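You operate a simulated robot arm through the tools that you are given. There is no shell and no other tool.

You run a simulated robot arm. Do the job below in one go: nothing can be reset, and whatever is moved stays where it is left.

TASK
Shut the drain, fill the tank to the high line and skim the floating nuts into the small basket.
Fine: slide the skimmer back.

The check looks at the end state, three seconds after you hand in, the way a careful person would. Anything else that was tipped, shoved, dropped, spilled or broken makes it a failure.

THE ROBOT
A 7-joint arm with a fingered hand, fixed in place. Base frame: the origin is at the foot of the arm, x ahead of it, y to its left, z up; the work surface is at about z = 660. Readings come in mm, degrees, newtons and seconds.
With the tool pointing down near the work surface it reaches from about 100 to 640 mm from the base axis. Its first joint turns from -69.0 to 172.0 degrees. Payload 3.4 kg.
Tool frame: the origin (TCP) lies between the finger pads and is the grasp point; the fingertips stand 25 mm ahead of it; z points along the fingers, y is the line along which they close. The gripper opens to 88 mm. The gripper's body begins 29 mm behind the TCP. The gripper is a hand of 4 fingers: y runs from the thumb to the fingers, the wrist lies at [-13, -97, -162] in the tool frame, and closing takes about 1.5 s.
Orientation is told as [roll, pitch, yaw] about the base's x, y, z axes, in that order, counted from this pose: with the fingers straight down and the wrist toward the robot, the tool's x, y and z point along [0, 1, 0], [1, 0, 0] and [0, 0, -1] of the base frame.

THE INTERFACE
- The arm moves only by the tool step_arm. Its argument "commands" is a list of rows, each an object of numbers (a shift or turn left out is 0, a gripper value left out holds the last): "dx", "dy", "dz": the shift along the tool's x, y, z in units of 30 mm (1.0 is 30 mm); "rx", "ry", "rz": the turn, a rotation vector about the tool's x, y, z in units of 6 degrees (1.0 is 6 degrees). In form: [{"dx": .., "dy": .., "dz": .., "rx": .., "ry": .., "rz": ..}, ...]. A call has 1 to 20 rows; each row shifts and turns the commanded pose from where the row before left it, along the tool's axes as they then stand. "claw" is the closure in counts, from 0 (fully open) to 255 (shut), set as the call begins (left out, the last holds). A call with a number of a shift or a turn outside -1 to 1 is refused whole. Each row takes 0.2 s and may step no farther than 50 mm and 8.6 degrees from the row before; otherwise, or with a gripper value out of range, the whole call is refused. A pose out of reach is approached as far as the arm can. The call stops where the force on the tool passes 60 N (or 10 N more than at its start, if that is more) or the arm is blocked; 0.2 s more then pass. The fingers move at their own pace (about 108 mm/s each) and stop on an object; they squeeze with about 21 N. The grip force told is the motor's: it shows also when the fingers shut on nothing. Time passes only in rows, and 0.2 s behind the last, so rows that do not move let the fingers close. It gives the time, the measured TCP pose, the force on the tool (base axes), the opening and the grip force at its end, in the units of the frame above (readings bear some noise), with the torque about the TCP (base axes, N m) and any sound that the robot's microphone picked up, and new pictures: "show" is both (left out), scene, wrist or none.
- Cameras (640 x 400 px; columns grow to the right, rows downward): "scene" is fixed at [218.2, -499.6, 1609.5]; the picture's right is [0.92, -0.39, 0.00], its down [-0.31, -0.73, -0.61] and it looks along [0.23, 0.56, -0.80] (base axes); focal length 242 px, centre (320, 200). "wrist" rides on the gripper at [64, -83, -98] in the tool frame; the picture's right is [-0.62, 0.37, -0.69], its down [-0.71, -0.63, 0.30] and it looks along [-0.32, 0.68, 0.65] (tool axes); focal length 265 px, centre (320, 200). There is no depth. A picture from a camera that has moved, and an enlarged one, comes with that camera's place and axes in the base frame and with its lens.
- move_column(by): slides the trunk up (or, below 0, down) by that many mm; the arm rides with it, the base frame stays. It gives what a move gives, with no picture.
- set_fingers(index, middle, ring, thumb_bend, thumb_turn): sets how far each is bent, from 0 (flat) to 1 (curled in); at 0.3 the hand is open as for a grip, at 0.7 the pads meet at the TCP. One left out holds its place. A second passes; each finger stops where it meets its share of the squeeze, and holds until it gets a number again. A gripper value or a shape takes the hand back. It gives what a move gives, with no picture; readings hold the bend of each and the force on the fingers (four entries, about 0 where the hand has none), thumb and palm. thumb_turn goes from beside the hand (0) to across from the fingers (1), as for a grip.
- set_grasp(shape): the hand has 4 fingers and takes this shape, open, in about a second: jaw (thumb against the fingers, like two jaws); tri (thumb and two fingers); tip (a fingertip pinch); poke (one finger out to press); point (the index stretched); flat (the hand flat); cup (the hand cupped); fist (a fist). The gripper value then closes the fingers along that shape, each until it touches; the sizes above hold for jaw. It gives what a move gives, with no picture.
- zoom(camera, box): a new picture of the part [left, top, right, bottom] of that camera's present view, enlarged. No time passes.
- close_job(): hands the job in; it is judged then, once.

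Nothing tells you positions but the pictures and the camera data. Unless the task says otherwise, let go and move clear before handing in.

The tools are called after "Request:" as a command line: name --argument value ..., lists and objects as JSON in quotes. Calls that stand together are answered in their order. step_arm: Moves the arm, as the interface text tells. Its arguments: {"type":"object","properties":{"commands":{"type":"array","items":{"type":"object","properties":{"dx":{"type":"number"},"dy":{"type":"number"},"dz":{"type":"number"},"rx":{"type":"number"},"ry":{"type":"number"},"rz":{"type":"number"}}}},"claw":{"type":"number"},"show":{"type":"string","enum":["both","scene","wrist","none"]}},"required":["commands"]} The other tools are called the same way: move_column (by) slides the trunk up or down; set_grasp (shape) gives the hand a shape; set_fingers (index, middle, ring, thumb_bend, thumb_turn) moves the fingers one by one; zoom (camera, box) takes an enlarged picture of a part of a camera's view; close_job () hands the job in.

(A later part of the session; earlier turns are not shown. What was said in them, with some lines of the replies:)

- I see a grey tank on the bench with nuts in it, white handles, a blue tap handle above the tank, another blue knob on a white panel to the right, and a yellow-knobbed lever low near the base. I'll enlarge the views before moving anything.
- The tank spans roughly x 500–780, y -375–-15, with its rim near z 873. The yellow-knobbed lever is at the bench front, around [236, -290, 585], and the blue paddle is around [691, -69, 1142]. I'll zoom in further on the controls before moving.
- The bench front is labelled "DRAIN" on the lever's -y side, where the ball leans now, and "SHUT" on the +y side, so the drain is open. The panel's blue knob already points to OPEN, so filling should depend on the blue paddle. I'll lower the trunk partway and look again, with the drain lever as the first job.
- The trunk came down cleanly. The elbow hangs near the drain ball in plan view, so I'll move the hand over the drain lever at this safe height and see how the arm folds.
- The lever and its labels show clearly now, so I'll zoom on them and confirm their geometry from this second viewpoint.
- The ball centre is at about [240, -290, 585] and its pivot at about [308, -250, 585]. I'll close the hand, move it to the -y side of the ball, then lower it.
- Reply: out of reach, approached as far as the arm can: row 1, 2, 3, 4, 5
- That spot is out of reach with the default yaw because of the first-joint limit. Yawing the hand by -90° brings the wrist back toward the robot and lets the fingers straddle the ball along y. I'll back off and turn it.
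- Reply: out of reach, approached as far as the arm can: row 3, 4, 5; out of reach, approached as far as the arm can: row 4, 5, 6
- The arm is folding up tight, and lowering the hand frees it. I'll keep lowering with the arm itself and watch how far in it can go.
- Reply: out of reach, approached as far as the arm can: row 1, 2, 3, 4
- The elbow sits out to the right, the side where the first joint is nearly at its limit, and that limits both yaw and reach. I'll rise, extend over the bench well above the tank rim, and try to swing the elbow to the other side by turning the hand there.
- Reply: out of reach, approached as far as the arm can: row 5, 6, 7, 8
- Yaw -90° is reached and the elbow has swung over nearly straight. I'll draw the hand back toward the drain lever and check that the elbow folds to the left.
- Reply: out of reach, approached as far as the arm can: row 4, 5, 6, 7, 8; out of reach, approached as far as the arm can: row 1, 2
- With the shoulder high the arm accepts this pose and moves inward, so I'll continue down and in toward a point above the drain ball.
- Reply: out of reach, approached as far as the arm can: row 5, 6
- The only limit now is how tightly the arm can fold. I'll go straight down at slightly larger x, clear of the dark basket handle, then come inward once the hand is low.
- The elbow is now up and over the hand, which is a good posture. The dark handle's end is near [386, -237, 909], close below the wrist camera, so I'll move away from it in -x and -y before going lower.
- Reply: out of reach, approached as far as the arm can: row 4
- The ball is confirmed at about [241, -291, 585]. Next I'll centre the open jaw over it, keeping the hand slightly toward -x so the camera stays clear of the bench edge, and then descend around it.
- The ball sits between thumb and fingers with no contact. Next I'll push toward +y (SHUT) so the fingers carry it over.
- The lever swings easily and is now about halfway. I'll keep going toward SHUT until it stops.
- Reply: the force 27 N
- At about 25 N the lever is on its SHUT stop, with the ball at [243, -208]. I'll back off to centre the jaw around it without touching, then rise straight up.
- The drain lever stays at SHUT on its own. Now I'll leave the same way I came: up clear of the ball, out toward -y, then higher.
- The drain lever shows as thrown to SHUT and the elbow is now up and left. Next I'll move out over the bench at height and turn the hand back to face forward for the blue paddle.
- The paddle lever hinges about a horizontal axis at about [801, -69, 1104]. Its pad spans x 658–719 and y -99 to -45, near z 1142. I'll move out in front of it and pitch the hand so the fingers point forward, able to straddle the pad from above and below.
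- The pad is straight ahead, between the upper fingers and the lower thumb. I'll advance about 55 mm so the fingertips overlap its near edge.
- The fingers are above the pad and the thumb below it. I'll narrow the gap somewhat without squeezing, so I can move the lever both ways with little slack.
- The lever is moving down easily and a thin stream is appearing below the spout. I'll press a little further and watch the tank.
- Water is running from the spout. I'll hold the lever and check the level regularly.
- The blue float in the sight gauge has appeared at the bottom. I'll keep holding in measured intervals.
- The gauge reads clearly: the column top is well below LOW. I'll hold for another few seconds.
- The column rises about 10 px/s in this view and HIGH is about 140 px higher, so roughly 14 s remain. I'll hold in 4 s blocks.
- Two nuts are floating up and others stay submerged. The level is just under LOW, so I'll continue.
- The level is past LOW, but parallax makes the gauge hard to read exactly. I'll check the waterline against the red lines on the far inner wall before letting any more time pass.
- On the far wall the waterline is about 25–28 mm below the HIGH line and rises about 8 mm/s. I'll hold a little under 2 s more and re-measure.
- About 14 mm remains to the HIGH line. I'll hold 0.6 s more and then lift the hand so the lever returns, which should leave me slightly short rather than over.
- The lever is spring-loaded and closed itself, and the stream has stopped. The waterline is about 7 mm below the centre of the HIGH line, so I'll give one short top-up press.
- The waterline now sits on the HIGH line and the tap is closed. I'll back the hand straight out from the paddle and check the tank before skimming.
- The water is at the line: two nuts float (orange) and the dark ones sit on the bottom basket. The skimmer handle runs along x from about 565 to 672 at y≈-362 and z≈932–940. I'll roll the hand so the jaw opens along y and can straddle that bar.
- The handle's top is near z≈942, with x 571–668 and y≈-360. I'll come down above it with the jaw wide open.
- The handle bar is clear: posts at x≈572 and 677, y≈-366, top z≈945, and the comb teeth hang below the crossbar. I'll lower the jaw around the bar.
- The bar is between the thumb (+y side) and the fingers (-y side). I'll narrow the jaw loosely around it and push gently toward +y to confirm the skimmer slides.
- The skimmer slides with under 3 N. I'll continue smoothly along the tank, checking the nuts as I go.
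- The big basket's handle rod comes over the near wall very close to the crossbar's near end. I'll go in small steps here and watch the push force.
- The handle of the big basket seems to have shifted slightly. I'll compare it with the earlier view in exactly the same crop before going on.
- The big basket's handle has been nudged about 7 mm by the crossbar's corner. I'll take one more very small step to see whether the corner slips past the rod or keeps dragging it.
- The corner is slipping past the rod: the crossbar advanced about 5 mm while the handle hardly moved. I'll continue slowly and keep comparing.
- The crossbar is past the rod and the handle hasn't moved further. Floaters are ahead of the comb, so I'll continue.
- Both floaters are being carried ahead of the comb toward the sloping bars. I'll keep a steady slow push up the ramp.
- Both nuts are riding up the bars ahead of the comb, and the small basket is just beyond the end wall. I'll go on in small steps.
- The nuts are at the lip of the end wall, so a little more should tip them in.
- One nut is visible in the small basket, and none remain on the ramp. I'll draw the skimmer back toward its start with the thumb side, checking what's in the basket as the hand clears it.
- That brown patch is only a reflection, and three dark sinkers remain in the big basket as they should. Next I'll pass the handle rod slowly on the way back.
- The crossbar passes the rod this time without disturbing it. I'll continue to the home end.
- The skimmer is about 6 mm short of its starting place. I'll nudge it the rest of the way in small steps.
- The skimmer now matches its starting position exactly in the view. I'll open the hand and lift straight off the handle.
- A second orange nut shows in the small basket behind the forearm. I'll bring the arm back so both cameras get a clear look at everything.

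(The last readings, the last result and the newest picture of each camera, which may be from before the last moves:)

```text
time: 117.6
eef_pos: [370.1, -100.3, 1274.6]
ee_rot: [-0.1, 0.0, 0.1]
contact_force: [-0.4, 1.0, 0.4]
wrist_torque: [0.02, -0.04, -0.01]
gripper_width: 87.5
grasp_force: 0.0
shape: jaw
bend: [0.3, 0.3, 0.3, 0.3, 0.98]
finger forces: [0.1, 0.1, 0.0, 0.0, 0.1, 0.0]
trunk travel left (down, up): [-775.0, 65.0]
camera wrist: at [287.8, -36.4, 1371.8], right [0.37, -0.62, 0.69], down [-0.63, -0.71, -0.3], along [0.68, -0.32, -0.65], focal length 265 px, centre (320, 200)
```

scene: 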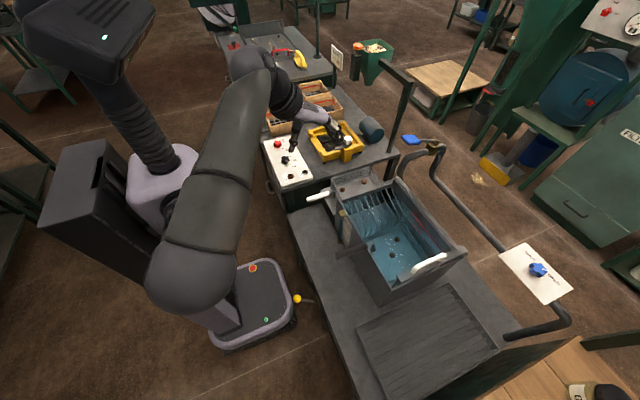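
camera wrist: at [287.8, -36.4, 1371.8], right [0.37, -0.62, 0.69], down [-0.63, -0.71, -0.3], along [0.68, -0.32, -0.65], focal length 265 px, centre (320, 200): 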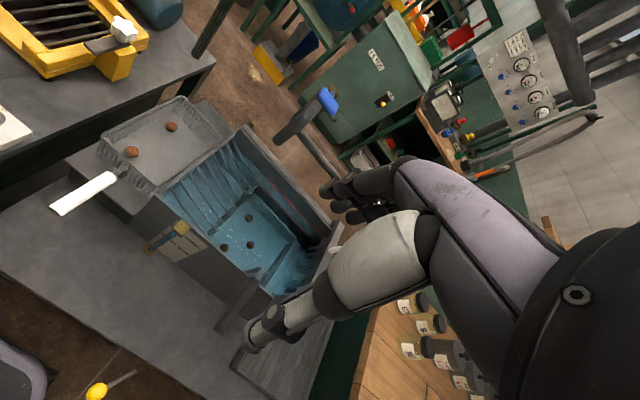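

Both orange nuts are in the small basket. I'll zoom in on every part of the end state to verify it.

Request:
zoom --camera "scene" --box '[300, 160, 480, 310]'

Request:
zoom --camera "scene" --box '[330, 190, 470, 280]'

Request:
zoom --camera "scene" --box '[400, 205, 432, 230]'

Request:
zoom --camera "scene" --box '[335, 208, 355, 226]'

Request:
zoom --camera "wrist" --box '[80, 80, 340, 320]'

Request:
zoom --camera "wrist" --box '[60, 340, 160, 400]'

Request:
zoom --camera "scene" --box '[370, 220, 420, 260]'

```text
2.67 times, centred on (390, 235) of scene
camera zoom: at [218.2, -499.6, 1609.5], right [0.92, -0.39, 0.0], down [-0.31, -0.73, -0.61], along [0.23, 0.56, -0.8], focal length 646 px, centre (133, 107)
```

zoom: 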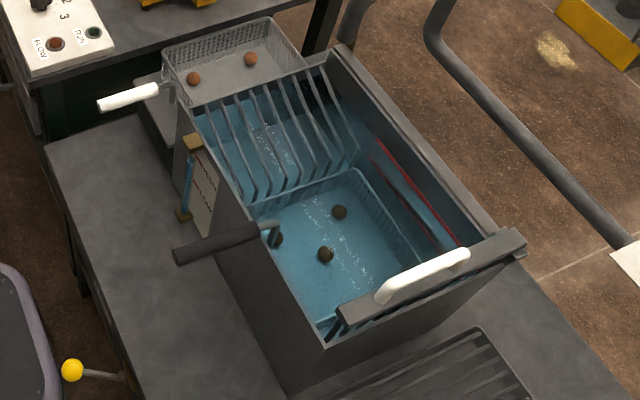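

```text
4.44 times, centred on (400, 235) of scene
camera zoom: at [218.2, -499.6, 1609.5], right [0.92, -0.39, 0.0], down [-0.31, -0.73, -0.61], along [0.23, 0.56, -0.8], focal length 1077 px, centre (-36, 44)
```

zoom: 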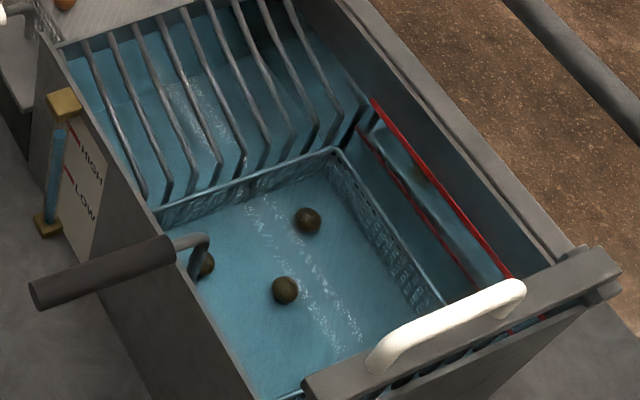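

```text
16.00 times, centred on (416, 218) of scene
camera zoom: at [218.2, -499.6, 1609.5], right [0.92, -0.39, 0.0], down [-0.31, -0.73, -0.61], along [0.23, 0.56, -0.8], focal length 3878 px, centre (-1216, -80)
```

zoom: 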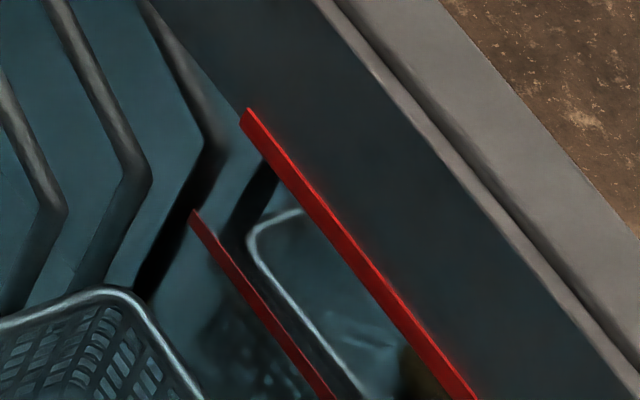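

```text
16.00 times, centred on (345, 217) of scene
camera zoom: at [218.2, -499.6, 1609.5], right [0.92, -0.39, 0.0], down [-0.31, -0.73, -0.61], along [0.23, 0.56, -0.8], focal length 3878 px, centre (-80, -72)
```

zoom: 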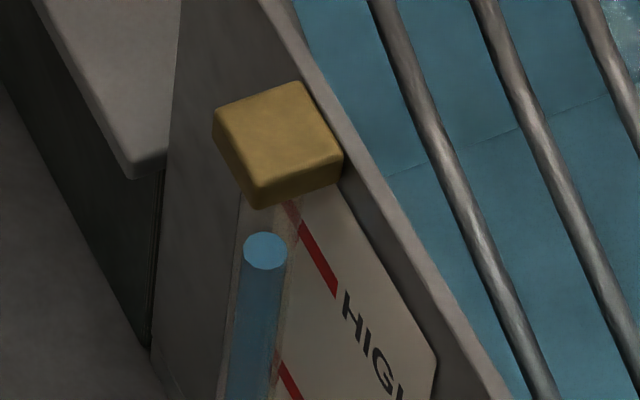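

```text
1.67 times, centred on (210, 200) of wrist
camera zoom: at [287.8, -36.4, 1371.8], right [0.37, -0.62, 0.69], down [-0.63, -0.71, -0.3], along [0.68, -0.32, -0.65], focal length 442 px, centre (503, 200)
```

zoom: 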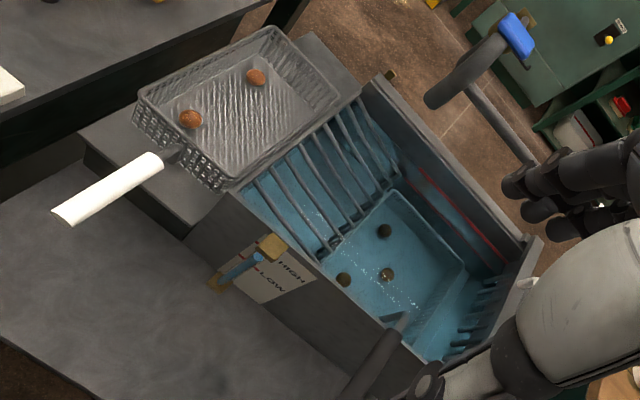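

```text
6.40 times, centred on (110, 370) of wrist
camera zoom: at [287.8, -36.4, 1371.8], right [0.37, -0.62, 0.69], down [-0.63, -0.71, -0.3], along [0.68, -0.32, -0.65], focal length 1699 px, centre (1664, -888)
```

zoom: 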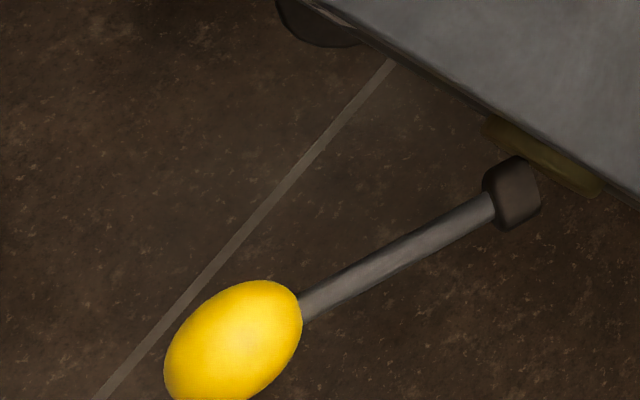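

```text
10.00 times, centred on (395, 240) of scene
camera zoom: at [218.2, -499.6, 1609.5], right [0.92, -0.39, 0.0], down [-0.31, -0.73, -0.61], along [0.23, 0.56, -0.8], focal length 2424 px, centre (-430, -200)
```

zoom: 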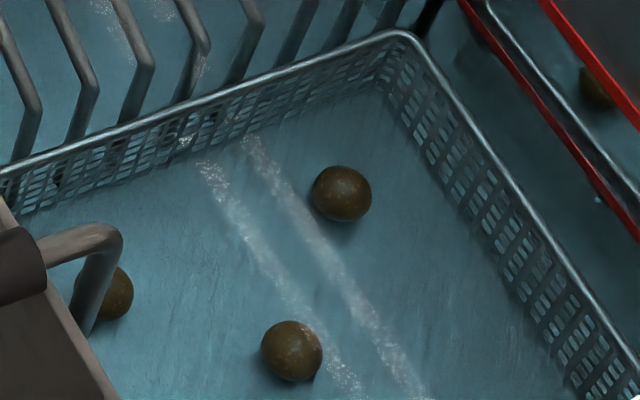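

Everything looks right: two nuts in the small basket, three sinkers below, level on HIGH, tap closed, drain at SHUT, skimmer home. I'll compare the big basket's handle with the pre-skim view in the same crop to judge how far it moved.

Request:
zoom --camera "scene" --box '[320, 165, 480, 300]'

Request:
zoom --camera "scene" --box '[335, 235, 385, 275]'

```text
2.96 times, centred on (400, 232) of scene
camera zoom: at [218.2, -499.6, 1609.5], right [0.92, -0.39, 0.0], down [-0.31, -0.73, -0.61], along [0.23, 0.56, -0.8], focal length 718 px, centre (83, 104)
```

zoom: 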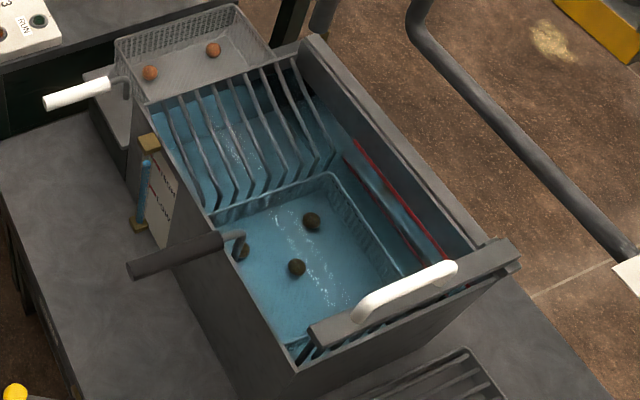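

```text
10.00 times, centred on (360, 255) of scene
camera zoom: at [218.2, -499.6, 1609.5], right [0.92, -0.39, 0.0], down [-0.31, -0.73, -0.61], along [0.23, 0.56, -0.8], focal length 2424 px, centre (-80, -350)
```

zoom: 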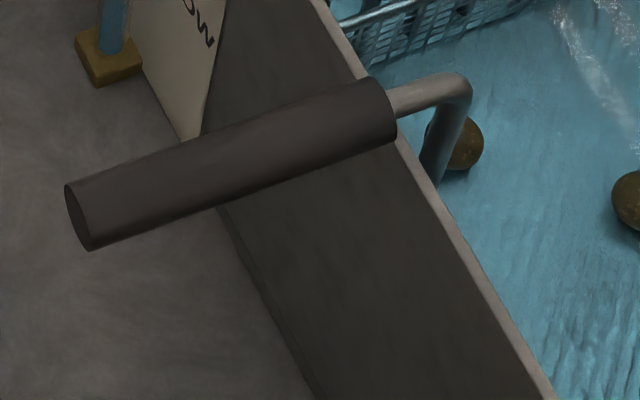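

The job looks complete, so I'm handing it in:

- **Drain:** the lever is against its SHUT stop.
- **Water:** the level sits on the HIGH line and hasn't changed since the tap sprang closed.
- **Nuts:** both floating nuts are in the small basket, and the three that sank are still in the big basket.
- **Skimmer:** it is back at its starting place.

While skimming, the crossbar nudged the big basket's handle by about 7–11 mm. The basket itself looks essentially unmoved. The hand is empty and clear.

Request:
close_job

```text
The job is handed in.
```

I shut the drain, filled the tank to the HIGH line, skimmed both floating nuts into the small basket, and slid the skimmer back to its starting place. The job is handed in, and I don't have the result of the check.

- **Drain:** the yellow lever is against its SHUT stop and stayed there after I let go.
- **Water:** the level is on the HIGH line, about 2 mm below its centre by my reading. It did not change after the tap sprang closed.
- **Nuts:** the three nuts that sank are still in the big basket in the tank, as they should be.
- **Big basket:** on the first pass the skimmer's crossbar brushed the big basket's handle and shifted it by about 7–11 mm. The basket turned very slightly, but I saw no movement of its far corner or of the nuts in it. I left it there rather than risk moving it more.

The hand is empty and clear of everything.
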